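You operate a simulated robot arm through the tools that you are given. There is no shell and no other tool. Be economical: measure what you need, move in short steps, check, and stop when the job is done.

Carry out the task below with a simulated two-armed robot. There is one attempt and no reset: what you move stays moved.

JOB
Roll the empty cart back to its stop, brake it and pump the cradle up to the 100 mark.
Fine: the pointer ends at that mark of the scale.

It is judged by the outcome, as a careful person would: the job done as asked, and still so three seconds after it is handed in. It fails if anything else is knocked over, pushed out of place, dropped, spilled or broken.

ROBOT AND FRAMES
Two 7-joint arms with fingered hands on one trunk, on a base that drives. Base frame: it is fixed to the floor where the robot stands at the start and does not move with it; the origin is under the middle of the robot, x ahead of it, y to its left, z up. Lengths are in m, angles in rad, forces in N, time in s.
The left shoulder is at the start at [0.049, 0.124, 1.181], the right one opposite. With the tool pointing down near the work surface each hand reaches from about 0.14 to 0.38 m from the robot's upright axis, wherever it stands, measured 20 degrees to its own side. Places, roughly: aluminium coil [0.5, -2.75, 0.25]; cart [0.5, -0.5, 0.4]; cart brake lever [0.6, -0.1, 0.8]; copper coil [0, -2.25, 0.25]. Payload 3.6 kg a hand.
Tool frame (each hand has its own): the origin (TCP) lies between the finger pads and is the grasp point; the fingertips stand 0.034 m ahead of it; z points along the fingers, y is the line along which they close. Largest opening 0.116 m; the body of the gripper starts 0.04 m behind the TCP. The gripper is a hand of 5 fingers: y runs from the thumb to the fingers, the wrist lies at [-0.016, -0.16, -0.164] in the tool frame.
Orientation is told as [roll, pitch, yaw] about the base's x, y, z axes, in that order, counted from this pose: with the fingers straight down and the wrist toward the robot, the tool's x, y and z point along [0, 1, 0], [1, 0, 0] and [0, 0, -1] of the base frame.

CONTROLS
- The arms move only by the tool servo_tool. It takes "left_deltas", "right_deltas" or both (then of equal length, played together; a hand with none holds still); each is a list of rows, each a list of 2 entries, a list of its own where there are three numbers: the shift along the tool's x, y, z in m, then the turn, a rotation vector about the tool's x, y, z in degrees. In form: [[[tx, ty, tz], [ax, ay, az]], ...]. A call has 1 to 8 rows; each row shifts and turns the commanded pose from where the row before left it, along the tool's axes as they then stand. A row lasts 0.2 s, in which the tool goes at most 0.05 m and 0.15 rad; a call with a longer step from one row to the next is refused whole. A pose out of reach is approached as far as the arm can. The call stops where the force on the tool passes 90 N (or 10 N more than at its start, if that is more) or the arm is blocked; 0.2 s more then pass. In this call time passes only in rows, and 0.2 s behind the last. It gives the time, the measured TCP pose, the force on the tool (base axes), the opening and the grip force at its end, in the units of the frame above (readings bear some noise), with the torque about the TCP (base axes, N m) and any sound that the robot's microphone picked up, and new pictures: "show" is both (left out), scene, wrist or none (wrist: the cameras of the hands that moved).
- Cameras (640 x 400 px; columns grow to the right, rows downward): "scene" is now at [0.1022, -0.0709, 1.3536]; the picture's right is [-0.81, -0.59, -0.00], its down [-0.34, 0.47, -0.82] and it looks along [0.48, -0.66, -0.58] (base axes); focal length 214 px, centre (320, 200). "left" rides on the left gripper at [-0.069, -0.134, -0.11] in its tool frame; the picture's right is [-0.77, -0.19, 0.61], its down [0.59, -0.58, 0.56] and it looks along [0.25, 0.79, 0.55] (tool axes); focal length 256 px, centre (320, 200). "right" rides on the right gripper at [0.069, -0.134, -0.11] in its tool frame; the picture's right is [-0.77, 0.19, -0.61], its down [-0.59, -0.58, 0.57] and it looks along [-0.25, 0.79, 0.55] (tool axes); focal length 256 px, centre (320, 200). There is no depth. A picture from a camera that has moved, and an enlarged one, comes with that camera's place and axes in the base frame and with its lens.
- move_column(by): slides the trunk up (or, below 0, down) by that many m; the arms and the scene camera ride with it, the base frame stays. It gives what a move gives, with no picture.
- drive_base(legs): drives the robot by 1 to 6 legs, each [ahead, turn to the left] in m and rad, along the robot's own axes; the way and the turn of a leg run together, so that a leg with both is an arc; at most 1.5 m and 3.142 rad a leg. The arms and the cameras ride along, it lands a little off, and it stops where it bumps. It gives what a move gives, and a new picture of the scene camera.
- curl_fingers(index, middle, ring, little, thumb_bend, thumb_turn, hand): sets how far each is bent, from 0 (flat) to 1 (curled in); at 0.3 the hand is open as for a grip, at 0.7 the pads meet at the TCP. One left out holds its place. A second passes; each finger stops where it meets its share of the squeeze, and holds until it gets a number again. It is the only way to open and close the hand. It gives what a move gives, with no picture; readings hold the bend of each and the force on index, middle, ring, little, thumb and palm. thumb_turn goes from beside the hand (0) to across from the fingers (1), as for a grip.
- aim_head(pan, tilt): turns the head with the scene camera to pan (to the left, within 1.501 rad either way) and tilt (down, from -0.506 to 1.204), counted from straight ahead of the robot. It gives what a move gives, and a new picture of the scene camera.
- close_up(camera, box): a new picture of the part [left, top, right, bottom] of that camera's present view, enlarged. It takes no simulated time.
- close_job(): hands the job in; it is judged then, once.

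Work in short steps. Places have to be worked out from the pictures, the camera data and where the tool is seen: move nearer, look again, correct. Check each grasp and each placing, and mend what went wrong. You have 120 turns and 260 pictures in all, those below and enlarged ones among them. Open the grippers and draw the arms clear of the work before you hand the job in, unless the task says otherwise; then end with one line.

The tools are called after "Request:" as a command line: name --argument value ..., lists and objects as JSON in quotes. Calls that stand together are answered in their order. servo_tool: Moves the arms, as the interface text tells. Its arguments: {"type":"object","properties":{"left_deltas":{"type":"array"},"right_deltas":{"type":"array"},"show":{"type":"string","enum":["both","scene","wrist","none"]}},"required":[]} The other tools are called the same way: move_column (by) slides the trunk up or down; curl_fingers (index, middle, ring, little, thumb_bend, thumb_turn, hand) moves the fingers one by one; drive_base (legs) drives the base; aim_head (pan, tilt) turns the head that bears the scene camera; close_up (camera, box) takes an enlarged picture of a part of a camera's view; close_job () hands the job in.

At the start:

```text
t: 0.0
left_tool_pos: [0.3562, -0.0811, 1.1802]
left_tcp_rot: [0.0, 0.0, -0.025]
left_contact_force: [-0.2, -0.8, 0.7]
left_ft_torque: [-0.02, -0.02, 0.04]
left_finger_gap: 0.1158
left_finger_force: 0.0
left_shape: jaw
left_bend: [0.3, 0.3, 0.3, 0.3, 0.3, 0.97]
left_finger forces: [0.0, 0.0, 0.0, 0.0, 0.0, 0.1]
right_tool_pos: [0.3369, -0.4821, 1.2257]
right_tcp_rot: [0.0, 0.001, -0.024]
right_contact_force: [-0.1, 0.2, 0.8]
right_ft_torque: [-0.01, 0.01, 0.01]
right_finger_gap: 0.1157
right_finger_force: 0.0
right_shape: jaw
right_bend: [0.3, 0.3, 0.3, 0.3, 0.3, 0.97]
right_finger forces: [0.1, 0.0, 0.1, 0.1, 0.1, 0.0]
trunk travel left (down, up): [-0.375, 0.387]
robot x, y, heading: [0.0016, -0.0005, -0.0]
head pan, tilt: [-0.937, 0.616]
```

scene: 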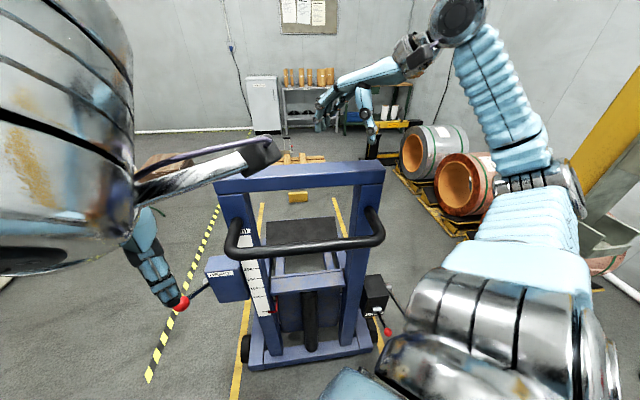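
right: 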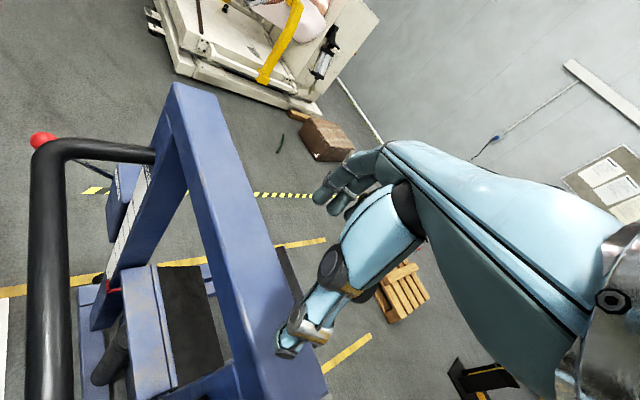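
left: 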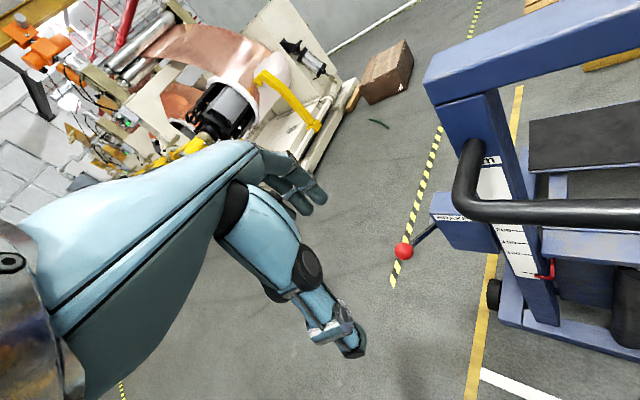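

I see the cart with a black push handle, a red-knobbed lever on a box at left (by the scale), and another red-knobbed lever at right. I take close-ups to read labels.

Request:
close_up --camera "scene" --box '[170, 220, 330, 320]'

Request:
close_up --camera "scene" --box '[300, 250, 460, 350]'

Request:
close_up --camera "left" --box '[380, 120, 640, 340]'

```text
4.00 times, centred on (250, 270) of scene
camera zoom: at [0.1022, -0.0709, 1.3536], right [-0.81, -0.59, 0.0], down [-0.34, 0.47, -0.82], along [0.48, -0.66, -0.58], focal length 858 px, centre (600, -80)
```

zoom: 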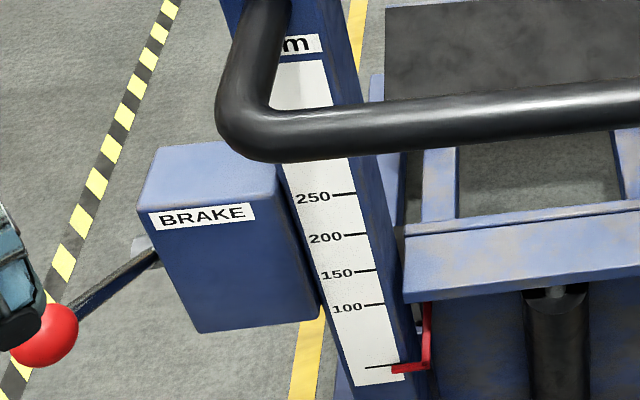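

```text
4.00 times, centred on (380, 300) of scene
camera zoom: at [0.1022, -0.0709, 1.3536], right [-0.81, -0.59, 0.0], down [-0.34, 0.47, -0.82], along [0.48, -0.66, -0.58], focal length 858 px, centre (80, -200)
```

zoom: 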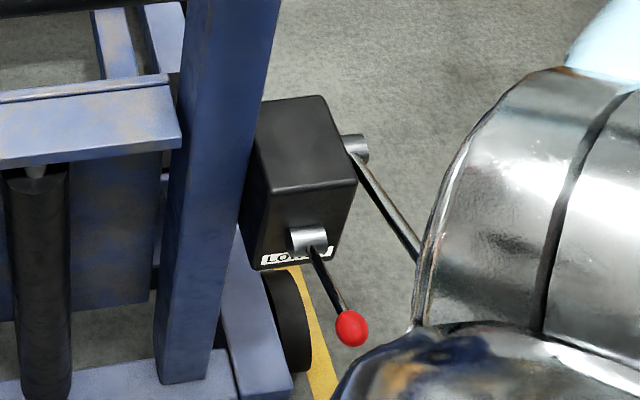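

```text
1.82 times, centred on (510, 230) of left
camera zoom: at [0.2213, -0.1473, 1.2909], right [-0.21, -0.76, -0.61], down [-0.56, 0.6, -0.56], along [0.8, 0.23, -0.55], focal length 465 px, centre (-26, 146)
```

zoom: 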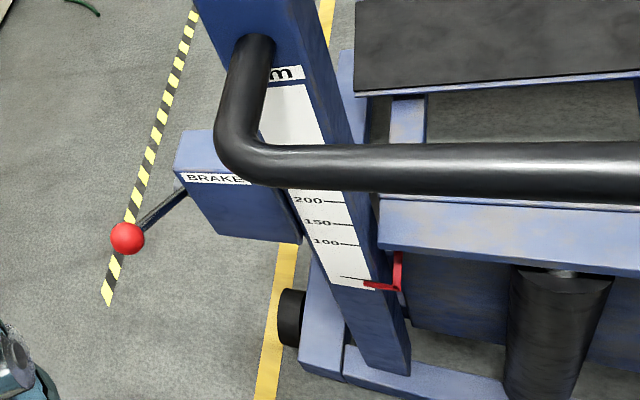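

The brake lever is left, LOWER lever and pump lever right. I need to find the stop: look at the floor near the cart and at the far end of the lane.

Request:
aim_head --pan -0.8 --tilt 1.15

Request:
aim_head --pan -0.8 --tilt 0.35

```text
t: 1.0
left_tool_pos: [0.3571, -0.0804, 1.1793]
left_tcp_rot: [0.001, -0.001, -0.025]
left_contact_force: [-0.4, 0.0, -0.4]
left_ft_torque: [0.04, -0.01, 0.01]
left_finger_gap: 0.1159
left_finger_force: 0.0
left_shape: jaw
left_bend: [0.3, 0.3, 0.3, 0.3, 0.3, 0.97]
left_finger forces: [0.1, 0.1, 0.1, 0.0, 0.0, 0.0]
right_tool_pos: [0.3369, -0.4813, 1.2251]
right_tcp_rot: [0.001, -0.001, -0.024]
right_contact_force: [0.0, -0.9, -1.1]
right_ft_torque: [-0.01, -0.02, 0.0]
right_finger_gap: 0.116
right_finger_force: 0.0
right_shape: jaw
right_bend: [0.3, 0.3, 0.3, 0.3, 0.3, 0.97]
right_finger forces: [0.1, 0.0, 0.0, 0.0, 0.0, 0.0]
trunk travel left (down, up): [-0.375, 0.387]
robot x, y, heading: [-0.0006, 0.0043, -0.004]
head pan, tilt: [-0.799, 1.15]
camera scene: at [0.0917, -0.0428, 1.3134], right [-0.72, -0.7, 0.0], down [-0.64, 0.65, -0.41], along [0.28, -0.29, -0.91], focal length 214 px, centre (320, 200)
```

scene: 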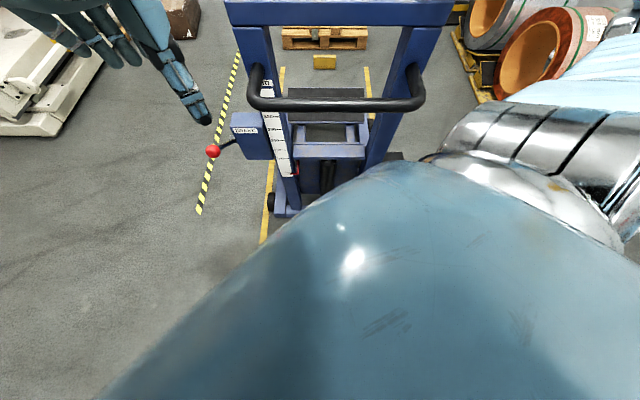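

```text
t: 2.1
left_tool_pos: [0.3571, -0.0821, 1.1795]
left_tcp_rot: [0.0, 0.0, -0.023]
left_contact_force: [-0.6, -1.0, -0.3]
left_ft_torque: [-0.01, -0.01, 0.01]
left_finger_gap: 0.1159
left_finger_force: 0.1
left_shape: jaw
left_bend: [0.3, 0.3, 0.3, 0.3, 0.3, 0.97]
left_finger forces: [0.0, 0.1, 0.0, 0.0, 0.1, 0.0]
right_tool_pos: [0.3363, -0.4809, 1.2254]
right_tcp_rot: [0.001, 0.0, -0.024]
right_contact_force: [-0.3, -0.1, 1.2]
right_ft_torque: [-0.02, -0.04, 0.01]
right_finger_gap: 0.1157
right_finger_force: 0.0
right_shape: jaw
right_bend: [0.3, 0.3, 0.3, 0.3, 0.3, 0.97]
right_finger forces: [0.0, 0.1, 0.1, 0.0, 0.1, 0.0]
trunk travel left (down, up): [-0.375, 0.387]
robot x, y, heading: [0.0005, 0.0006, 0.004]
head pan, tilt: [-0.799, 0.351]
camera scene: at [0.1151, -0.0668, 1.3777], right [-0.72, -0.7, 0.0], down [-0.24, 0.25, -0.94], along [0.65, -0.67, -0.34], focal length 214 px, centre (320, 200)
```

scene: 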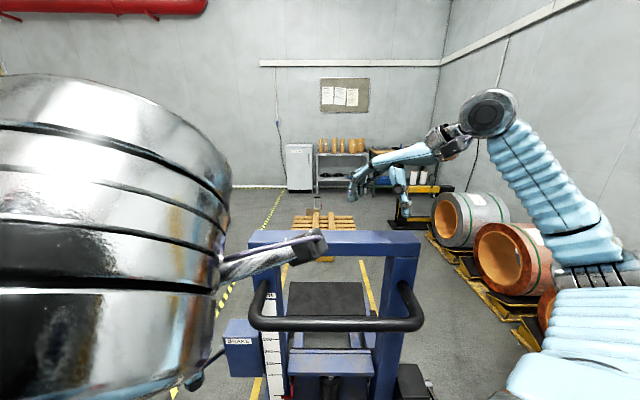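

A yellow block lies in the lane beyond the cart, possibly the stop. Look closer.

Request:
close_up --camera "scene" --box '[240, 180, 440, 305]'

Request:
close_up --camera "right" --box '[200, 200, 500, 400]'

Request:
aim_head --pan -0.8 --tilt 0.8

```text
3.20 times, centred on (340, 242) of scene
camera zoom: at [0.1151, -0.0668, 1.3777], right [-0.72, -0.7, 0.0], down [-0.24, 0.25, -0.94], along [0.65, -0.67, -0.34], focal length 686 px, centre (256, 64)
```

zoom: 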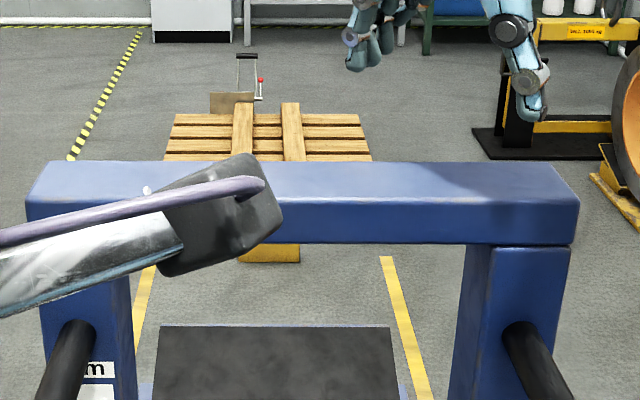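

```text
2.00 times, centred on (350, 300) of right
camera zoom: at [0.2023, -0.4097, 1.3359], right [0.17, -0.77, 0.61], down [-0.59, -0.58, -0.57], along [0.79, -0.27, -0.55], focal length 512 px, centre (260, 0)
```

zoom: 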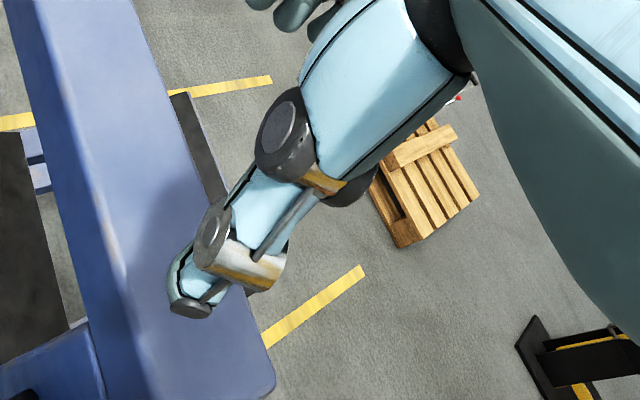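

```text
t: 3.0
left_tool_pos: [0.3569, -0.0816, 1.1804]
left_tcp_rot: [0.002, 0.0, -0.024]
left_contact_force: [-0.1, 0.0, -0.1]
left_ft_torque: [-0.03, -0.01, 0.02]
left_finger_gap: 0.1161
left_finger_force: 0.1
left_shape: jaw
left_bend: [0.3, 0.3, 0.3, 0.3, 0.3, 0.97]
left_finger forces: [0.0, 0.0, 0.1, 0.0, 0.0, 0.0]
right_tool_pos: [0.3367, -0.4827, 1.2263]
right_tcp_rot: [-0.001, 0.0, -0.024]
right_contact_force: [-0.1, -0.8, 0.0]
right_ft_torque: [0.0, 0.0, 0.03]
right_finger_gap: 0.116
right_finger_force: 0.1
right_shape: jaw
right_bend: [0.3, 0.3, 0.3, 0.3, 0.3, 0.97]
right_finger forces: [0.0, 0.1, 0.0, 0.0, 0.1, 0.0]
trunk travel left (down, up): [-0.375, 0.387]
robot x, y, heading: [-0.0026, -0.0033, 0.004]
head pan, tilt: [-0.799, 0.799]
camera scene: at [0.1064, -0.0579, 1.3382], right [-0.72, -0.7, 0.0], down [-0.5, 0.51, -0.7], along [0.49, -0.5, -0.72], focal length 214 px, centre (320, 200)
```

scene: 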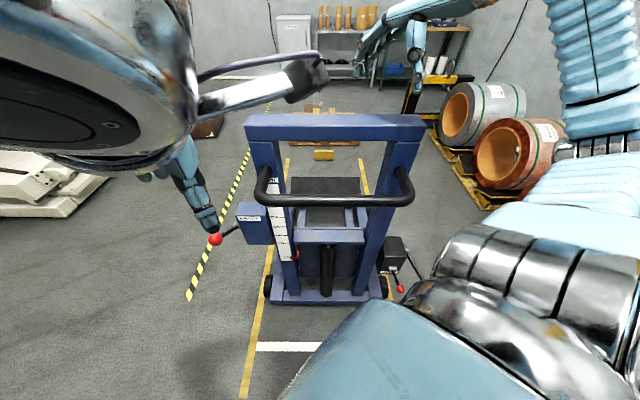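

A yellow block sits centrally at the lane's far end; a white line crosses the lane near me. Check the lane's other end beside me before deciding.

Request:
aim_head --pan 0.6 --tilt 0.9

Request:
aim_head --pan -0.2 --tilt 1.2

```text
t: 4.5
left_tool_pos: [0.3585, -0.0802, 1.1786]
left_tcp_rot: [0.0, 0.001, -0.022]
left_contact_force: [0.1, -0.8, 0.9]
left_ft_torque: [0.03, 0.03, 0.01]
left_finger_gap: 0.1159
left_finger_force: 0.0
left_shape: jaw
left_bend: [0.3, 0.3, 0.3, 0.3, 0.3, 0.97]
left_finger forces: [0.0, 0.0, 0.0, 0.0, 0.0, 0.0]
right_tool_pos: [0.3354, -0.4817, 1.2252]
right_tcp_rot: [0.0, 0.001, -0.025]
right_contact_force: [-1.0, 0.8, 0.6]
right_ft_torque: [-0.03, 0.01, 0.02]
right_finger_gap: 0.1159
right_finger_force: 0.1
right_shape: jaw
right_bend: [0.3, 0.3, 0.3, 0.3, 0.3, 0.97]
right_finger forces: [0.1, 0.1, 0.0, 0.0, 0.1, 0.0]
trunk travel left (down, up): [-0.375, 0.387]
robot x, y, heading: [-0.001, -0.0012, 0.001]
head pan, tilt: [0.6, 0.901]
camera scene: at [0.1125, 0.0426, 1.3303], right [0.56, -0.83, 0.0], down [-0.65, -0.44, -0.62], along [0.51, 0.35, -0.78], focal length 214 px, centre (320, 200)
```

scene: 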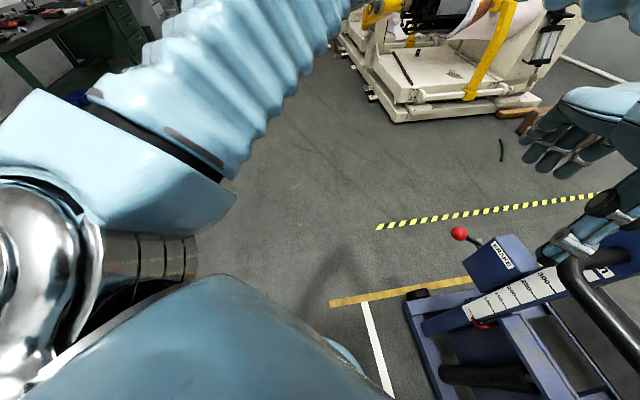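

```text
t: 5.7
left_tool_pos: [0.3577, -0.0819, 1.1791]
left_tcp_rot: [0.0, 0.001, -0.024]
left_contact_force: [0.2, 0.3, -0.8]
left_ft_torque: [0.01, 0.01, -0.01]
left_finger_gap: 0.1157
left_finger_force: 0.0
left_shape: jaw
left_bend: [0.3, 0.3, 0.3, 0.3, 0.3, 0.97]
left_finger forces: [0.0, 0.0, 0.0, 0.0, 0.0, 0.1]
right_tool_pos: [0.3355, -0.4819, 1.2254]
right_tcp_rot: [0.0, 0.001, -0.023]
right_contact_force: [0.2, 0.1, -0.7]
right_ft_torque: [-0.02, -0.01, 0.01]
right_finger_gap: 0.1161
right_finger_force: 0.1
right_shape: jaw
right_bend: [0.3, 0.3, 0.3, 0.3, 0.3, 0.97]
right_finger forces: [0.1, 0.0, 0.0, 0.0, 0.0, 0.0]
trunk travel left (down, up): [-0.375, 0.387]
robot x, y, heading: [-0.0032, 0.0013, -0.003]
head pan, tilt: [-0.201, 1.201]
camera scene: at [0.105, -0.0111, 1.3105], right [-0.2, -0.98, 0.0], down [-0.91, 0.19, -0.36], along [0.36, -0.07, -0.93], focal length 214 px, centre (320, 200)
```

scene: 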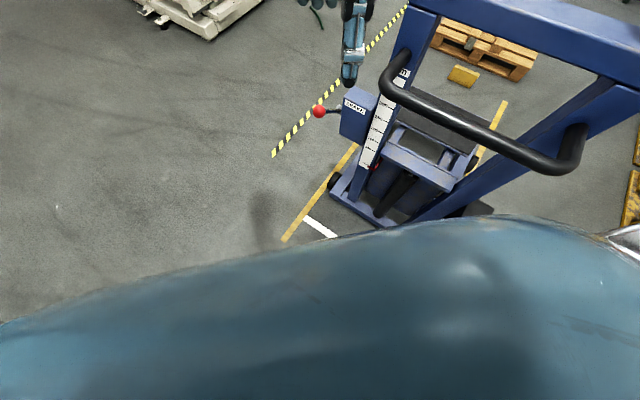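

The lane ends just past the white line at my side, so the stop is the yellow block at the far end, and the cart must be pushed away from me along about yaw −0.8. The handle is at about (0.30, −0.31, 1.0). I raise the trunk so the hands clear the frame, then turn to face the cart.

Request:
move_column --by 0.25

Request:
aim_head --pan 0 --tilt 0.8

Request:
drive_base --legs '[[0, -0.8]]'

```text
t: 8.2
left_tool_pos: [0.3573, -0.0814, 1.4307]
left_tcp_rot: [0.001, 0.0, -0.025]
left_contact_force: [-0.3, -0.5, 0.4]
left_ft_torque: [-0.01, 0.02, -0.01]
left_finger_gap: 0.1159
left_finger_force: 0.0
left_shape: jaw
left_bend: [0.3, 0.3, 0.3, 0.3, 0.3, 0.97]
left_finger forces: [0.1, 0.1, 0.0, 0.0, 0.0, 0.0]
right_tool_pos: [0.3365, -0.4816, 1.4744]
right_tcp_rot: [-0.001, 0.001, -0.023]
right_contact_force: [-0.9, -0.7, -0.5]
right_ft_torque: [-0.01, 0.02, -0.03]
right_finger_gap: 0.1159
right_finger_force: 0.1
right_shape: jaw
right_bend: [0.3, 0.3, 0.3, 0.3, 0.3, 0.97]
right_finger forces: [0.1, 0.0, 0.1, 0.0, 0.1, 0.0]
trunk travel left (down, up): [-0.625, 0.137]
robot x, y, heading: [0.001, 0.0024, -0.0]
head pan, tilt: [-0.201, 1.201]
```

```text
t: 9.1
left_tool_pos: [0.358, -0.0808, 1.4294]
left_tcp_rot: [0.0, -0.001, -0.024]
left_contact_force: [-0.2, 0.1, -0.1]
left_ft_torque: [0.0, 0.0, 0.04]
left_finger_gap: 0.116
left_finger_force: 0.0
left_shape: jaw
left_bend: [0.3, 0.3, 0.3, 0.3, 0.3, 0.97]
left_finger forces: [0.1, 0.1, 0.1, 0.0, 0.0, 0.0]
right_tool_pos: [0.3358, -0.4825, 1.4758]
right_tcp_rot: [0.0, 0.0, -0.026]
right_contact_force: [0.1, -0.6, 0.6]
right_ft_torque: [0.04, 0.04, 0.02]
right_finger_gap: 0.116
right_finger_force: 0.0
right_shape: jaw
right_bend: [0.3, 0.3, 0.3, 0.3, 0.3, 0.97]
right_finger forces: [0.1, 0.1, 0.0, 0.0, 0.0, 0.1]
trunk travel left (down, up): [-0.625, 0.137]
robot x, y, heading: [0.0022, 0.0005, -0.003]
head pan, tilt: [0.0, 0.799]
camera scene: at [0.0938, -0.0001, 1.5897], right [0.0, -1.0, 0.0], down [-0.72, 0.0, -0.7], along [0.7, 0.0, -0.72], focal length 214 px, centre (320, 200)
```

scene: 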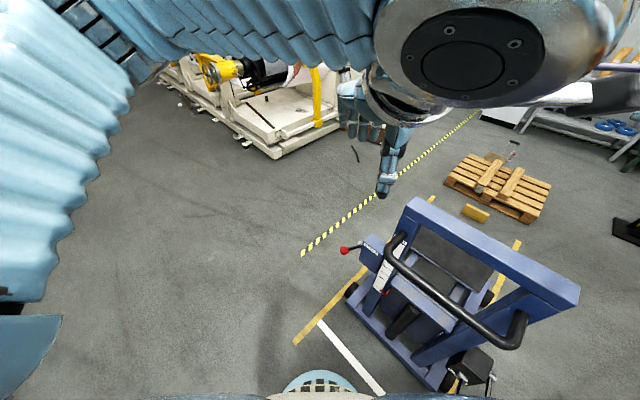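

```text
t: 11.6
left_tool_pos: [0.1912, -0.3125, 1.4301]
left_tcp_rot: [0.0, 0.0, -0.824]
left_contact_force: [-0.3, -0.1, 0.3]
left_ft_torque: [-0.06, 0.01, 0.01]
left_finger_gap: 0.116
left_finger_force: 0.0
left_shape: jaw
left_bend: [0.3, 0.3, 0.3, 0.3, 0.3, 0.97]
left_finger forces: [0.1, 0.0, 0.0, 0.0, 0.0, 0.1]
right_tool_pos: [-0.1128, -0.5751, 1.476]
right_tcp_rot: [0.0, 0.0, -0.827]
right_contact_force: [-0.9, 0.5, 0.7]
right_ft_torque: [0.0, -0.04, -0.01]
right_finger_gap: 0.116
right_finger_force: 0.0
right_shape: jaw
right_bend: [0.3, 0.3, 0.3, 0.3, 0.3, 0.97]
right_finger forces: [0.0, 0.1, 0.0, 0.1, 0.1, 0.0]
trunk travel left (down, up): [-0.625, 0.137]
robot x, y, heading: [0.0003, -0.0013, -0.798]
head pan, tilt: [0.0, 0.799]
camera scene: at [0.0652, -0.0665, 1.5898], right [-0.72, -0.7, 0.0], down [-0.5, 0.51, -0.7], along [0.49, -0.5, -0.72], focal length 214 px, centre (320, 200)
```

scene: 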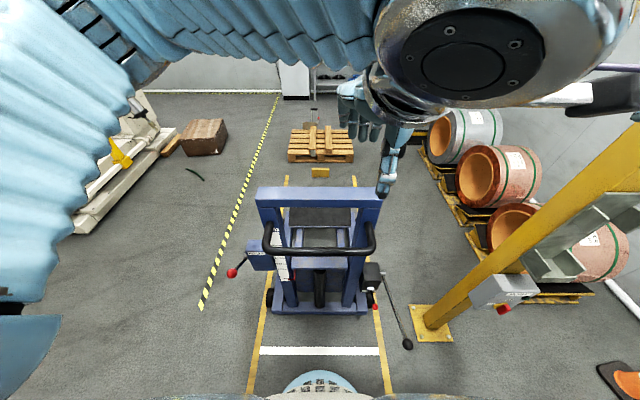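

Now I face the cart squarely. Handle in local terms: ~0.47 m ahead, ±0.17 wide, z≈0.98. I bring the hands to ±0.1 lateral at the present height.

Request:
servo_tool --left_deltas '[[[0.024, 0, 0], [0, 0, -1.5]], [[0.024, 0, 0], [0, 0, 0]], [[0.024, 0, 0], [0, 0, 0]], [[0.024, 0, 0], [0, 0, 0]], [[0.024, 0, 0], [0, 0, 0]], [[0.024, 0, 0], [0, 0, 0]], [[0.024, 0, 0], [0, 0, 0]], [[0.024, 0, 0], [0, 0, 0]]]' --right_deltas '[[[0.046, 0, 0], [0, 0, -1.5]], [[0.046, 0, 0], [0, 0, 0]], [[0.046, 0, 0], [0, 0, 0]], [[0.046, 0, 0], [0, 0, 0]], [[0.046, 0, 0], [0, 0, 0]], [[0.046, 0, 0], [0, 0, 0]], [[0.046, 0, 0], [0, 0, 0]], [[0.046, 0, 0], [0, 0, 0]]]' --show "both"

```text
t: 13.4
left_tool_pos: [0.3398, -0.1874, 1.4476]
left_tcp_rot: [-0.002, 0.001, -0.798]
left_contact_force: [0.7, 1.1, -0.2]
left_ft_torque: [-0.06, 0.04, 0.02]
left_finger_gap: 0.1161
left_finger_force: 0.0
left_shape: jaw
left_bend: [0.3, 0.3, 0.3, 0.3, 0.3, 0.97]
left_finger forces: [0.1, 0.0, 0.0, 0.0, 0.0, 0.0]
left hand out of reach, approached as far as the arm can: row 6, 7, 8
right_tool_pos: [0.1577, -0.3178, 1.4764]
right_tcp_rot: [-0.001, 0.0, -0.798]
right_contact_force: [0.1, 0.3, 1.0]
right_ft_torque: [-0.04, 0.06, -0.01]
right_finger_gap: 0.1157
right_finger_force: 0.1
right_shape: jaw
right_bend: [0.3, 0.3, 0.3, 0.3, 0.3, 0.97]
right_finger forces: [0.1, 0.0, 0.0, 0.0, 0.0, 0.0]
trunk travel left (down, up): [-0.625, 0.137]
robot x, y, heading: [0.0017, 0.0027, -0.801]
head pan, tilt: [0.0, 0.799]
camera scene: at [0.0694, -0.0626, 1.5898], right [-0.72, -0.7, 0.0], down [-0.5, 0.51, -0.7], along [0.48, -0.5, -0.72], focal length 214 px, centre (320, 200)
camera right: at [0.1123, -0.1728, 1.5863], right [-0.42, -0.67, 0.61], down [-0.83, 0.0, -0.56], along [0.38, -0.74, -0.55], focal length 256 px, centre (320, 200)
camera left: at [0.1975, -0.1394, 1.5592], right [-0.68, -0.4, -0.61], down [0.02, 0.82, -0.57], along [0.73, -0.4, -0.56], focal length 256 px, centre (320, 200)
```

scene: 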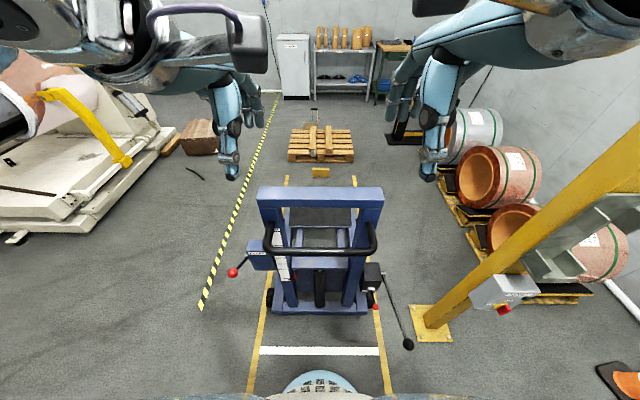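
right: 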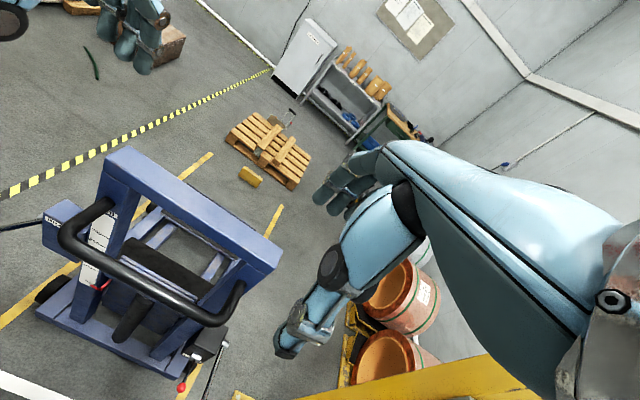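
left: 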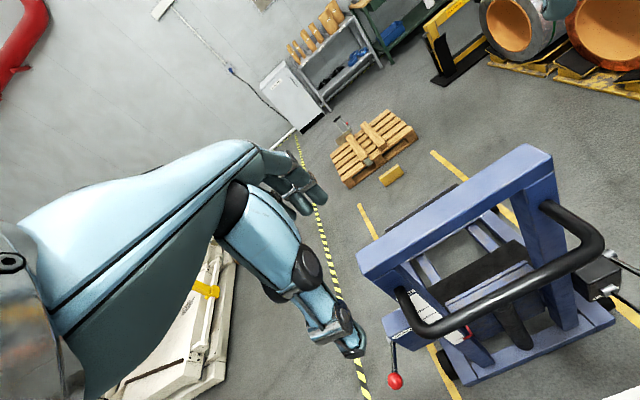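

Hands are now at L≈+0.11 and −0.11. Handle triangulates to 0.463 ahead, z≈1.0. I move forward and down to z≈1.14 above it.

Request:
servo_tool --left_deltas '[[[0, 0.01, 0.039], [0, 0, 0]], [[0, 0.01, 0.039], [0, 0, 0]], [[0, 0.01, 0.039], [0, 0, 0]], [[0, 0.01, 0.039], [0, 0, 0]], [[0, 0.01, 0.039], [0, 0, 0]], [[0, 0.01, 0.039], [0, 0, 0]], [[0, 0.01, 0.039], [0, 0, 0]], [[0, 0.01, 0.039], [0, 0, 0]]]' --right_deltas '[[[0, 0.0134, 0.042], [0, 0, 0]], [[0, 0.0134, 0.042], [0, 0, 0]], [[0, 0.0134, 0.042], [0, 0, 0]], [[0, 0.0134, 0.042], [0, 0, 0]], [[0, 0.0134, 0.042], [0, 0, 0]], [[0, 0.0134, 0.042], [0, 0, 0]], [[0, 0.0134, 0.042], [0, 0, 0]], [[0, 0.0134, 0.042], [0, 0, 0]]]' --show "both"

```text
t: 15.2
left_tool_pos: [0.4052, -0.2659, 1.1567]
left_tcp_rot: [0.001, -0.002, -0.796]
left_contact_force: [0.2, -0.8, -0.7]
left_ft_torque: [0.01, 0.03, -0.01]
left_finger_gap: 0.1158
left_finger_force: 0.1
left_shape: jaw
left_bend: [0.3, 0.3, 0.3, 0.3, 0.3, 0.97]
left_finger forces: [0.0, 0.0, 0.0, 0.1, 0.0, 0.0]
left hand out of reach, approached as far as the arm can: row 1, 2, 3
right_tool_pos: [0.1657, -0.3321, 1.4224]
right_tcp_rot: [-0.001, 0.003, -0.8]
right_contact_force: [0.4, -0.5, 0.8]
right_ft_torque: [0.01, 0.03, -0.03]
right_finger_gap: 0.1159
right_finger_force: 0.1
right_shape: jaw
right_bend: [0.3, 0.3, 0.3, 0.3, 0.3, 0.97]
right_finger forces: [0.0, 0.1, 0.1, 0.0, 0.1, 0.1]
right hand out of reach, approached as far as the arm can: row 2, 3, 4, 5, 6, 7, 8
trunk travel left (down, up): [-0.625, 0.137]
robot x, y, heading: [0.0019, 0.0018, -0.804]
head pan, tilt: [0.0, 0.799]
camera scene: at [0.0657, -0.0659, 1.5898], right [-0.72, -0.7, 0.0], down [-0.5, 0.51, -0.7], along [0.49, -0.5, -0.72], focal length 214 px, centre (320, 200)
camera right: at [0.12, -0.1883, 1.5336], right [-0.42, -0.67, 0.61], down [-0.82, 0.0, -0.57], along [0.38, -0.74, -0.55], focal length 256 px, centre (320, 200)
camera left: at [0.261, -0.217, 1.2682], right [-0.68, -0.4, -0.61], down [0.02, 0.82, -0.57], along [0.73, -0.4, -0.55], focal length 256 px, centre (320, 200)
```

scene: 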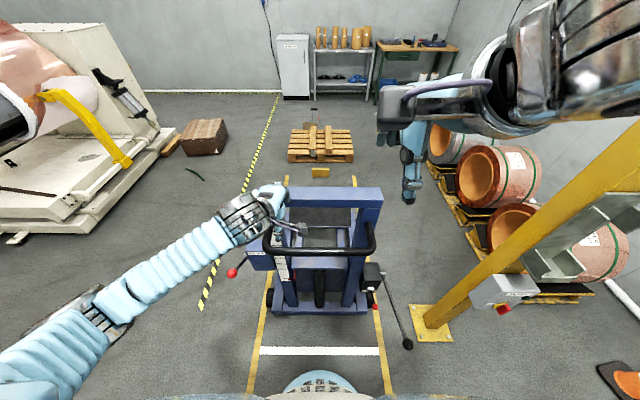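
right: 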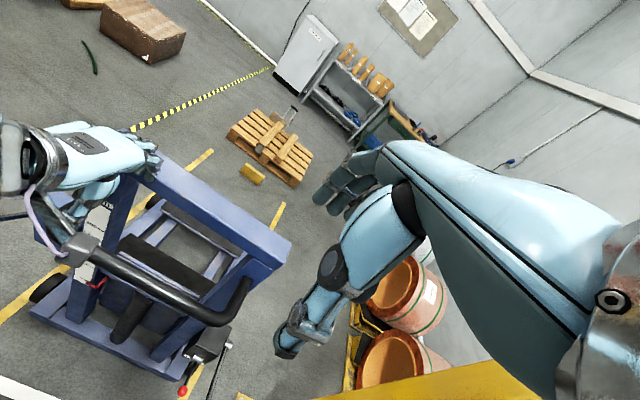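
left: 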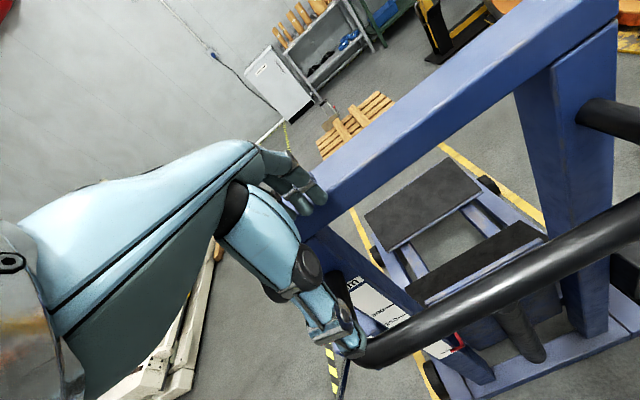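

Left hand is above the handle (F≈0.473, slightly far); the right arm got stuck at a reach limit. I move the right outward and down, and leave the left.

Request:
servo_tool --left_deltas '[[[0, -0.02, 0], [0, 0, 0]], [[0, 0, 0], [0, 0, 0]], [[0, 0, 0], [0, 0, 0]], [[0, 0, 0], [0, 0, 0]], [[0, 0, 0], [0, 0, 0]], [[0, 0, 0], [0, 0, 0]], [[0, 0, 0], [0, 0, 0]], [[0, 0, 0], [0, 0, 0]]]' --right_deltas '[[[-0.04, 0, 0], [0, 0, 0]], [[-0.04, 0, 0], [0, 0, 0]], [[-0.03, 0, 0.03], [0, 0, 0]], [[0, 0, 0.045], [0, 0, 0]], [[0, 0, 0.045], [0, 0, 0]], [[0, 0, 0.045], [0, 0, 0]], [[0, 0, 0.04], [0, 0, 0]], [[0, 0, 0.04], [0, 0, 0]]]' --show "scene"

```text
t: 17.0
left_tool_pos: [0.3901, -0.2505, 1.1571]
left_tcp_rot: [0.0, -0.001, -0.8]
left_contact_force: [-0.1, 0.4, -0.9]
left_ft_torque: [-0.02, 0.04, -0.01]
left_finger_gap: 0.1158
left_finger_force: 0.0
left_shape: jaw
left_bend: [0.3, 0.3, 0.3, 0.3, 0.3, 0.97]
left_finger forces: [0.0, 0.0, 0.0, 0.0, 0.0, 0.0]
right_tool_pos: [0.1272, -0.4398, 1.1972]
right_tcp_rot: [0.0, 0.0, -0.797]
right_contact_force: [0.9, -0.3, -0.1]
right_ft_torque: [0.01, 0.03, -0.02]
right_finger_gap: 0.1158
right_finger_force: 0.0
right_shape: jaw
right_bend: [0.3, 0.3, 0.3, 0.3, 0.3, 0.97]
right_finger forces: [0.0, 0.0, 0.1, 0.0, 0.1, 0.0]
right hand out of reach, approached as far as the arm can: row 1, 2, 3, 4, 5, 6
trunk travel left (down, up): [-0.625, 0.137]
robot x, y, heading: [-0.0002, -0.0019, -0.799]
head pan, tilt: [0.0, 0.799]
camera scene: at [0.0671, -0.0667, 1.5897], right [-0.72, -0.7, 0.0], down [-0.5, 0.51, -0.7], along [0.48, -0.5, -0.72], focal length 214 px, centre (320, 200)
```

scene: 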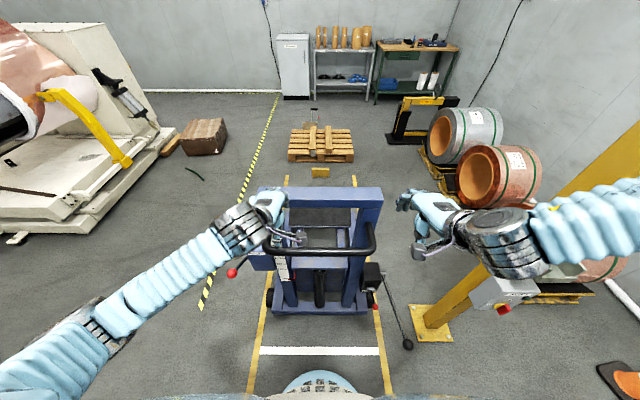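

The right arm is freed, at L≈−0.215, F≈0.40. Bring it in over the bar to mirror the left.

Request:
servo_tool --right_deltas '[[[0.037, 0.01, 0], [0, 0, 0]], [[0.037, 0.015, 0], [0, 0, 0]], [[0.036, 0.015, 0.02], [0, 0, 0]], [[0, 0, 0.02], [0, 0, 0]]]' --show "both"

Request:
close_up --camera "scene" --box '[220, 170, 440, 310]'

Request:
close_up --camera "left" --box '[200, 100, 520, 400]'

```text
t: 18.0
left_tool_pos: [0.3895, -0.2513, 1.1577]
left_tcp_rot: [-0.001, 0.0, -0.799]
left_contact_force: [1.0, 0.6, 0.0]
left_ft_torque: [0.0, 0.02, -0.01]
left_finger_gap: 0.1159
left_finger_force: 0.1
left_shape: jaw
left_bend: [0.3, 0.3, 0.3, 0.3, 0.3, 0.97]
left_finger forces: [0.0, 0.0, 0.0, 0.0, 0.1, 0.0]
right_tool_pos: [0.176, -0.4199, 1.2135]
right_tcp_rot: [0.0, -0.001, -0.797]
right_contact_force: [0.6, 0.6, 0.2]
right_ft_torque: [-0.04, -0.03, 0.03]
right_finger_gap: 0.1159
right_finger_force: 0.1
right_shape: jaw
right_bend: [0.3, 0.3, 0.3, 0.3, 0.3, 0.97]
right_finger forces: [0.0, 0.0, 0.0, 0.1, 0.1, 0.1]
right hand out of reach, approached as far as the arm can: row 2, 3, 4
trunk travel left (down, up): [-0.625, 0.137]
robot x, y, heading: [0.0017, 0.0014, -0.801]
head pan, tilt: [0.0, 0.799]
camera scene: at [0.0655, -0.0662, 1.5898], right [-0.72, -0.7, 0.0], down [-0.5, 0.51, -0.7], along [0.49, -0.5, -0.72], focal length 214 px, centre (320, 200)
camera right: at [0.1317, -0.2757, 1.3243], right [-0.42, -0.67, 0.61], down [-0.82, 0.0, -0.57], along [0.38, -0.74, -0.55], focal length 256 px, centre (320, 200)
```

scene: 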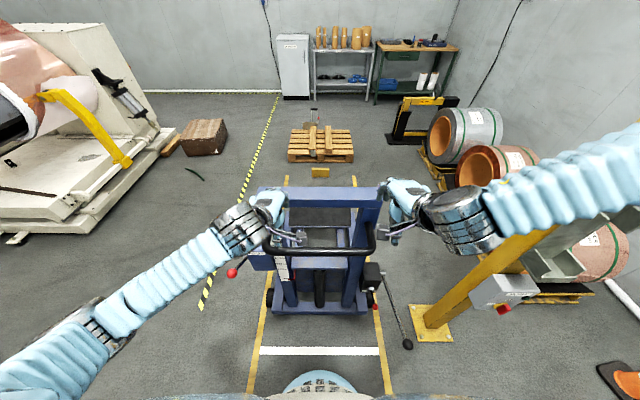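
right: 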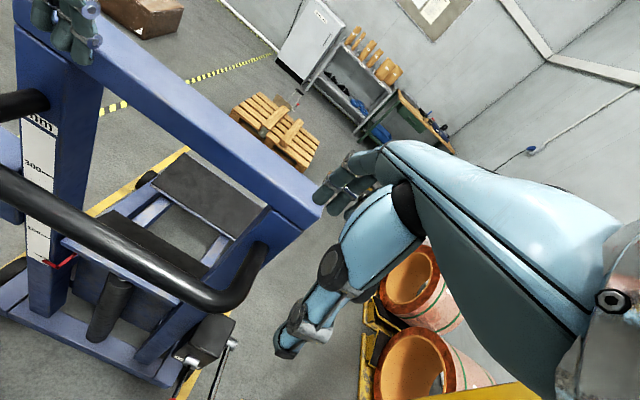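

```text
2.86 times, centred on (330, 240) of scene
camera zoom: at [0.0655, -0.0662, 1.5898], right [-0.72, -0.7, 0.0], down [-0.5, 0.51, -0.7], along [0.49, -0.5, -0.72], focal length 613 px, centre (291, 86)
```

zoom: 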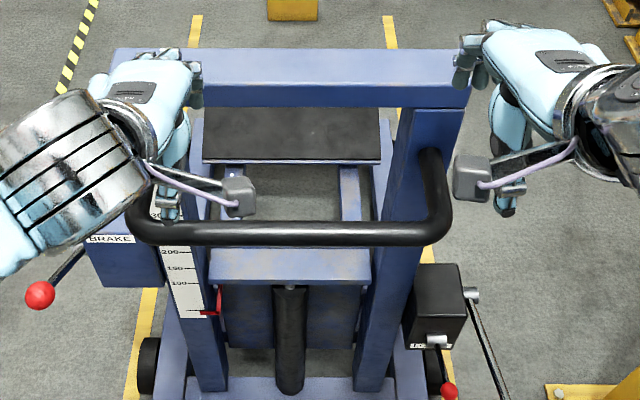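

```text
1.33 times, centred on (360, 250) of left
camera zoom: at [0.2466, -0.203, 1.2685], right [-0.68, -0.4, -0.61], down [0.02, 0.82, -0.57], along [0.73, -0.4, -0.55], focal length 341 px, centre (267, 133)
```

zoom: 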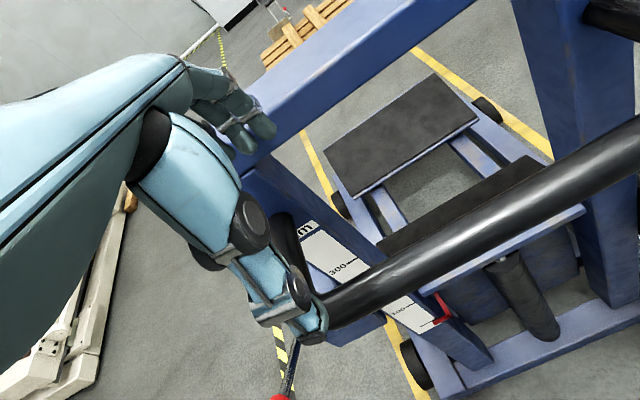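

Frame is only ~8 cm past the bar, so straddling is tight. I'll instead push the bar with fists from behind: withdraw both hands to F≈0.31 and close them.

Request:
servo_tool --left_deltas '[[[0, -0.045, 0], [0, 0, 0]], [[0, -0.045, 0], [0, 0, 0]], [[0, -0.045, 0], [0, 0, 0]]]' --right_deltas '[[[0.02, -0.04, 0], [0, 0, 0]], [[0.02, -0.04, 0], [0, 0, 0]], [[0.02, -0.035, 0.04], [0, 0, 0]]]' --show "none"

Request:
curl_fingers --hand "left" --index 1 --middle 1 --ring 1 --little 1 --thumb_bend 0.6

Request:
curl_fingers --hand "right" --index 1 --middle 1 --ring 1 --little 1 --thumb_bend 0.6

Request:
aim_head --pan 0 --tilt 0.8

```text
refused: row 3 steps farther than a row can; nothing moved
```

```text
t: 19.0
left_tool_pos: [0.3901, -0.2507, 1.1575]
left_tcp_rot: [0.002, 0.002, -0.797]
left_contact_force: [0.0, 0.8, 0.7]
left_ft_torque: [-0.01, 0.0, 0.0]
left_finger_gap: 0.0142
left_finger_force: 0.0
left_shape: fingers
left_bend: [0.83, 1.0, 1.0, 1.0, 0.57, 0.97]
left_finger forces: [0.1, 0.0, 0.1, 0.1, 0.1, 0.0]
right_tool_pos: [0.176, -0.419, 1.2136]
right_tcp_rot: [-0.001, -0.001, -0.798]
right_contact_force: [-0.5, -0.8, 0.8]
right_ft_torque: [0.02, 0.0, -0.02]
right_finger_gap: 0.1158
right_finger_force: 0.1
right_shape: jaw
right_bend: [0.3, 0.3, 0.3, 0.3, 0.3, 0.97]
right_finger forces: [0.0, 0.1, 0.1, 0.0, 0.0, 0.0]
trunk travel left (down, up): [-0.625, 0.137]
robot x, y, heading: [0.0008, -0.0026, -0.803]
head pan, tilt: [0.0, 0.799]
```

```text
t: 20.0
left_tool_pos: [0.3903, -0.2506, 1.1576]
left_tcp_rot: [-0.001, 0.0, -0.798]
left_contact_force: [-0.6, 0.1, -0.3]
left_ft_torque: [-0.01, -0.01, 0.02]
left_finger_gap: 0.0166
left_finger_force: 0.0
left_shape: fingers
left_bend: [0.84, 1.0, 1.0, 1.0, 0.57, 0.97]
left_finger forces: [0.0, 0.0, 0.0, 0.0, 0.1, 0.1]
right_tool_pos: [0.177, -0.4192, 1.2134]
right_tcp_rot: [0.0, 0.0, -0.798]
right_contact_force: [-0.2, 0.6, 0.7]
right_ft_torque: [0.02, 0.02, 0.03]
right_finger_gap: 0.0145
right_finger_force: 0.1
right_shape: fingers
right_bend: [0.83, 1.0, 1.0, 1.0, 0.57, 0.97]
right_finger forces: [0.0, 0.0, 0.0, 0.0, 0.0, 0.1]
trunk travel left (down, up): [-0.625, 0.137]
robot x, y, heading: [-0.0016, -0.001, -0.8]
head pan, tilt: [0.0, 0.799]
```

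```text
t: 20.6
left_tool_pos: [0.3887, -0.2492, 1.1573]
left_tcp_rot: [0.0, 0.0, -0.797]
left_contact_force: [0.4, 0.3, 0.3]
left_ft_torque: [-0.02, -0.04, 0.03]
left_finger_gap: 0.0175
left_finger_force: 0.0
left_shape: fingers
left_bend: [0.85, 1.0, 1.0, 1.0, 0.57, 0.97]
left_finger forces: [0.1, 0.1, 0.1, 0.1, 0.1, 0.0]
right_tool_pos: [0.1771, -0.4204, 1.2135]
right_tcp_rot: [0.0, -0.001, -0.798]
right_contact_force: [-0.2, 0.0, 0.1]
right_ft_torque: [0.0, 0.01, -0.01]
right_finger_gap: 0.0157
right_finger_force: 0.1
right_shape: fingers
right_bend: [0.84, 1.0, 1.0, 1.0, 0.57, 0.97]
right_finger forces: [0.0, 0.0, 0.0, 0.1, 0.0, 0.0]
trunk travel left (down, up): [-0.625, 0.137]
robot x, y, heading: [-0.0032, -0.0015, -0.799]
head pan, tilt: [0.0, 0.799]
camera scene: at [0.0657, -0.0662, 1.5898], right [-0.72, -0.7, 0.0], down [-0.5, 0.51, -0.7], along [0.49, -0.5, -0.72], focal length 214 px, centre (320, 200)
```

scene: 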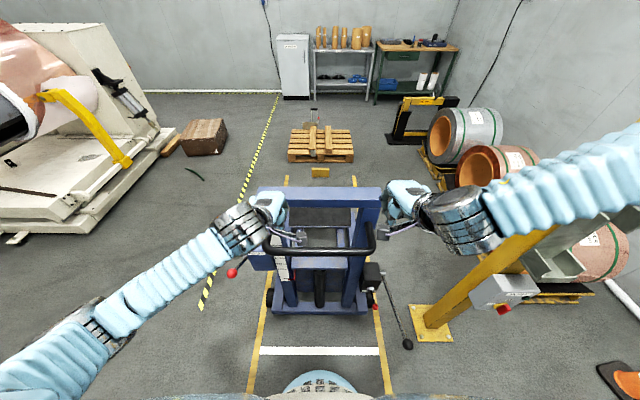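

Fists formed. Rather than pulling the arms in, I back the base 0.15 m, then lower the hands to bar height.

Request:
drive_base --legs '[[-0.15, 0]]'

Request:
servo_tool --left_deltas '[[[0, 0, 0.045], [0, 0, 0]], [[0, 0, 0.045], [0, 0, 0]], [[0, 0, 0.045], [0, 0, 0]], [[0, 0, 0.045], [0, 0, 0]], [[0, 0, 0.0], [0, 0, 0]]]' --right_deltas '[[[0, 0, 0.048], [0, 0, 0]], [[0, 0, 0.048], [0, 0, 0]], [[0, 0.01, 0.047], [0, 0, 0]], [[0.022, 0.01, 0.043], [0, 0, 0]], [[0.023, 0.008, 0.043], [0, 0, 0]]]' --show "both"

```text
t: 22.0
left_tool_pos: [0.3087, -0.1673, 1.1472]
left_tcp_rot: [0.0, 0.025, -0.798]
left_contact_force: [0.0, 2.0, 1.4]
left_ft_torque: [-0.01, -0.04, -0.01]
left_finger_gap: 0.0212
left_finger_force: 0.0
left_shape: fingers
left_bend: [0.87, 1.0, 1.0, 1.0, 0.56, 0.97]
left_finger forces: [0.1, 0.1, 0.0, 0.0, 0.0, 0.1]
right_tool_pos: [0.0981, -0.3358, 1.2047]
right_tcp_rot: [0.0, 0.028, -0.795]
right_contact_force: [-0.4, -0.6, 2.3]
right_ft_torque: [0.0, 0.01, 0.03]
right_finger_gap: 0.0186
right_finger_force: 0.0
right_shape: fingers
right_bend: [0.86, 1.0, 1.0, 1.0, 0.56, 0.97]
right_finger forces: [0.0, 0.0, 0.0, 0.0, 0.1, 0.0]
trunk travel left (down, up): [-0.625, 0.137]
robot x, y, heading: [-0.1025, 0.1051, -0.801]
head pan, tilt: [0.0, 0.799]
camera scene: at [-0.0052, 0.007, 1.5904], right [-0.72, -0.7, 0.0], down [-0.51, 0.53, -0.68], along [0.47, -0.48, -0.74], focal length 214 px, centre (320, 200)
```

scene: 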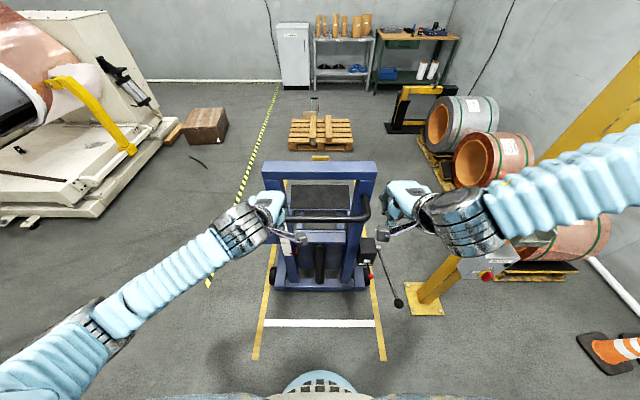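

```text
t: 22.5
left_tool_pos: [0.275, -0.1114, 1.0876]
left_tcp_rot: [0.029, 0.059, -0.745]
left_contact_force: [-0.3, -0.1, -2.2]
left_ft_torque: [-0.06, -0.1, -0.01]
left_finger_gap: 0.0228
left_finger_force: 0.2
left_shape: fingers
left_bend: [0.89, 1.0, 1.0, 1.0, 0.57, 0.97]
left_finger forces: [0.0, 0.0, 0.0, 0.1, 0.0, 0.0]
right_tool_pos: [0.0558, -0.4264, 1.2084]
right_tcp_rot: [-0.024, -0.183, -0.951]
right_contact_force: [-0.3, -0.5, -1.1]
right_ft_torque: [0.06, -0.08, 0.09]
right_finger_gap: 0.02
right_finger_force: 0.0
right_shape: fingers
right_bend: [0.87, 1.0, 1.0, 1.0, 0.56, 0.97]
right_finger forces: [0.0, 0.1, 0.0, 0.0, 0.0, 0.0]
right hand out of reach, approached as far as the arm can: row 1, 2
trunk travel left (down, up): [-0.625, 0.137]
robot x, y, heading: [-0.1028, 0.1061, -0.8]
head pan, tilt: [0.0, 0.799]
stopped in row 2 (right hand): the arm was blocked; the commanded pose is now the measured one
camera scene: at [0.0408, -0.0449, 1.5893], right [-0.72, -0.7, 0.0], down [-0.53, 0.55, -0.64], along [0.45, -0.46, -0.77], focal length 214 px, centre (320, 200)
camera right: at [0.0242, -0.2612, 1.2913], right [-0.57, -0.49, 0.65], down [-0.76, 0.03, -0.65], along [0.3, -0.87, -0.39], focal length 256 px, centre (320, 200)
camera left: at [0.1326, -0.0777, 1.2046], right [-0.67, -0.4, -0.62], down [-0.04, 0.86, -0.51], along [0.74, -0.32, -0.59], focal length 256 px, centre (320, 200)
```

scene: 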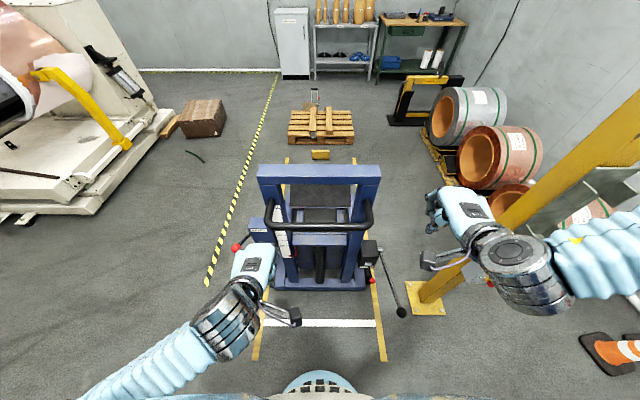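
right: 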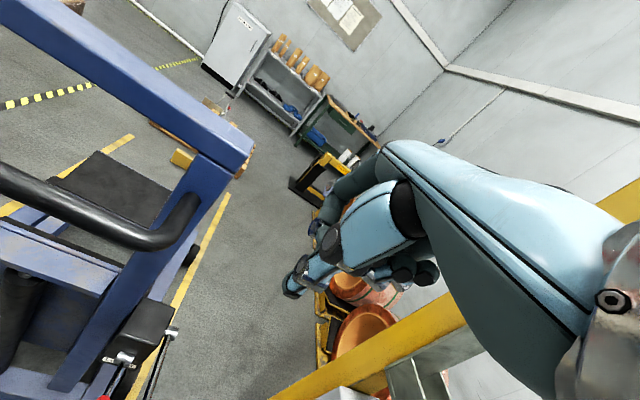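
left: 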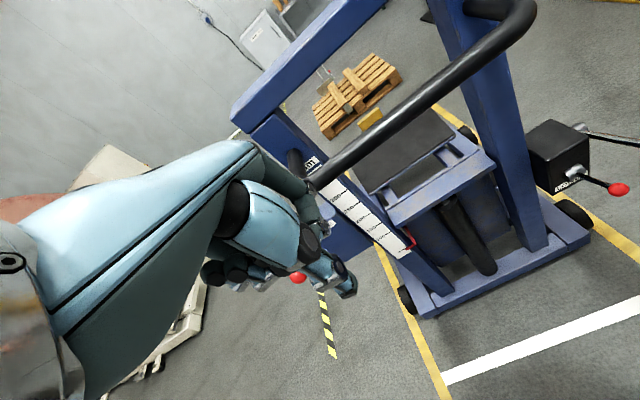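

The right hand swung and the trunk seems swaying; I hold still and re-measure.

Request:
servo_tool --left_deltas '[[[0, 0, 0], [0, 0, 0]], [[0, 0, 0], [0, 0, 0]], [[0, 0, 0], [0, 0, 0]], [[0, 0, 0], [0, 0, 0]]]' --right_deltas '[[[0, 0, 0], [0, 0, 0]], [[0, 0, 0], [0, 0, 0]], [[0, 0, 0], [0, 0, 0]], [[0, 0, 0], [0, 0, 0]]]' --show "scene"

```text
t: 22.8
left_tool_pos: [0.2139, -0.026, 1.0614]
left_tcp_rot: [0.101, 0.102, -0.724]
left_contact_force: [-0.3, -1.2, -0.7]
left_ft_torque: [0.03, 0.02, 0.01]
left_finger_gap: 0.0345
left_finger_force: 0.0
left_shape: fingers
left_bend: [0.96, 1.0, 1.0, 1.0, 0.59, 0.97]
left_finger forces: [0.0, 0.0, 0.1, 0.0, 0.0, 0.1]
right_tool_pos: [-0.0251, -0.4367, 1.2431]
right_tcp_rot: [-0.076, -0.38, -1.078]
right_contact_force: [0.6, -0.8, -0.3]
right_ft_torque: [0.01, 0.03, 0.0]
right_finger_gap: 0.0214
right_finger_force: 0.1
right_shape: fingers
right_bend: [0.87, 1.0, 1.0, 1.0, 0.56, 0.97]
right_finger forces: [0.1, 0.0, 0.0, 0.1, 0.1, 0.1]
trunk travel left (down, up): [-0.625, 0.137]
robot x, y, heading: [-0.1036, 0.1058, -0.8]
head pan, tilt: [0.0, 0.799]
stopped in row 1 (left hand): the arm was blocked; the commanded pose is now the measured one
camera scene: at [0.0016, -0.0032, 1.5903], right [-0.72, -0.7, 0.0], down [-0.52, 0.53, -0.67], along [0.47, -0.48, -0.74], focal length 214 px, centre (320, 200)
```

scene: 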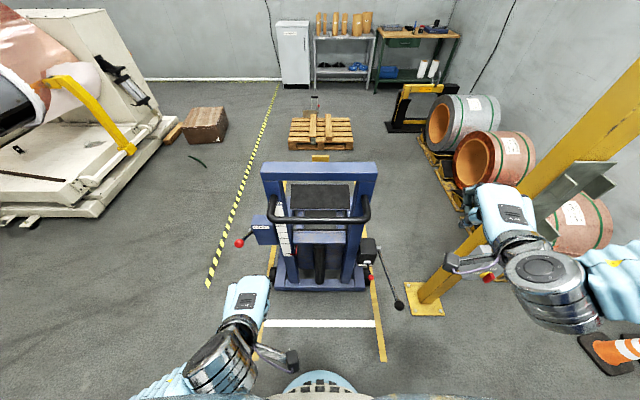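

Request:
servo_tool --left_deltas '[[[0, 0, 0], [0, 0, 0]], [[0, 0, 0], [0, 0, 0]], [[0, 0, 0], [0, 0, 0]], [[0, 0, 0], [0, 0, 0]]]' --right_deltas '[[[0, 0, 0], [0, 0, 0]], [[0, 0, 0], [0, 0, 0]], [[0, 0, 0], [0, 0, 0]], [[0, 0, 0], [0, 0, 0]]]' --show "scene"

```text
t: 23.1
left_tool_pos: [0.1827, 0.0097, 1.0936]
left_tcp_rot: [0.086, -0.023, -0.714]
left_contact_force: [-1.6, -1.3, -0.4]
left_ft_torque: [0.09, -0.01, 0.06]
left_finger_gap: 0.0349
left_finger_force: 0.0
left_shape: fingers
left_bend: [0.96, 1.0, 1.0, 1.0, 0.59, 0.97]
left_finger forces: [0.0, 0.1, 0.0, 0.0, 0.0, 0.0]
right_tool_pos: [-0.0707, -0.3721, 1.2683]
right_tcp_rot: [-0.051, -0.431, -1.068]
right_contact_force: [0.6, 3.1, -2.2]
right_ft_torque: [-0.21, -0.04, -0.14]
right_finger_gap: 0.023
right_finger_force: 0.1
right_shape: fingers
right_bend: [0.88, 1.0, 1.0, 1.0, 0.56, 0.97]
right_finger forces: [0.0, 0.1, 0.1, 0.0, 0.1, 0.1]
trunk travel left (down, up): [-0.625, 0.137]
robot x, y, heading: [-0.1027, 0.1082, -0.8]
head pan, tilt: [0.0, 0.799]
stopped in row 1 (left hand): the arm was blocked; the commanded pose is now the measured one
camera scene: at [-0.0684, 0.0726, 1.595], right [-0.72, -0.7, 0.0], down [-0.49, 0.5, -0.72], along [0.5, -0.51, -0.7], focal length 214 px, centre (320, 200)
```

scene: 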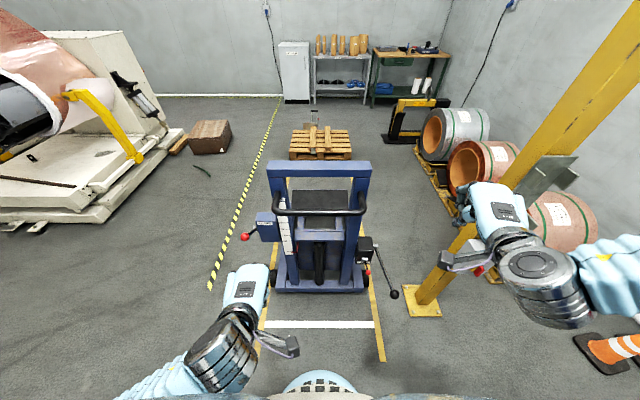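

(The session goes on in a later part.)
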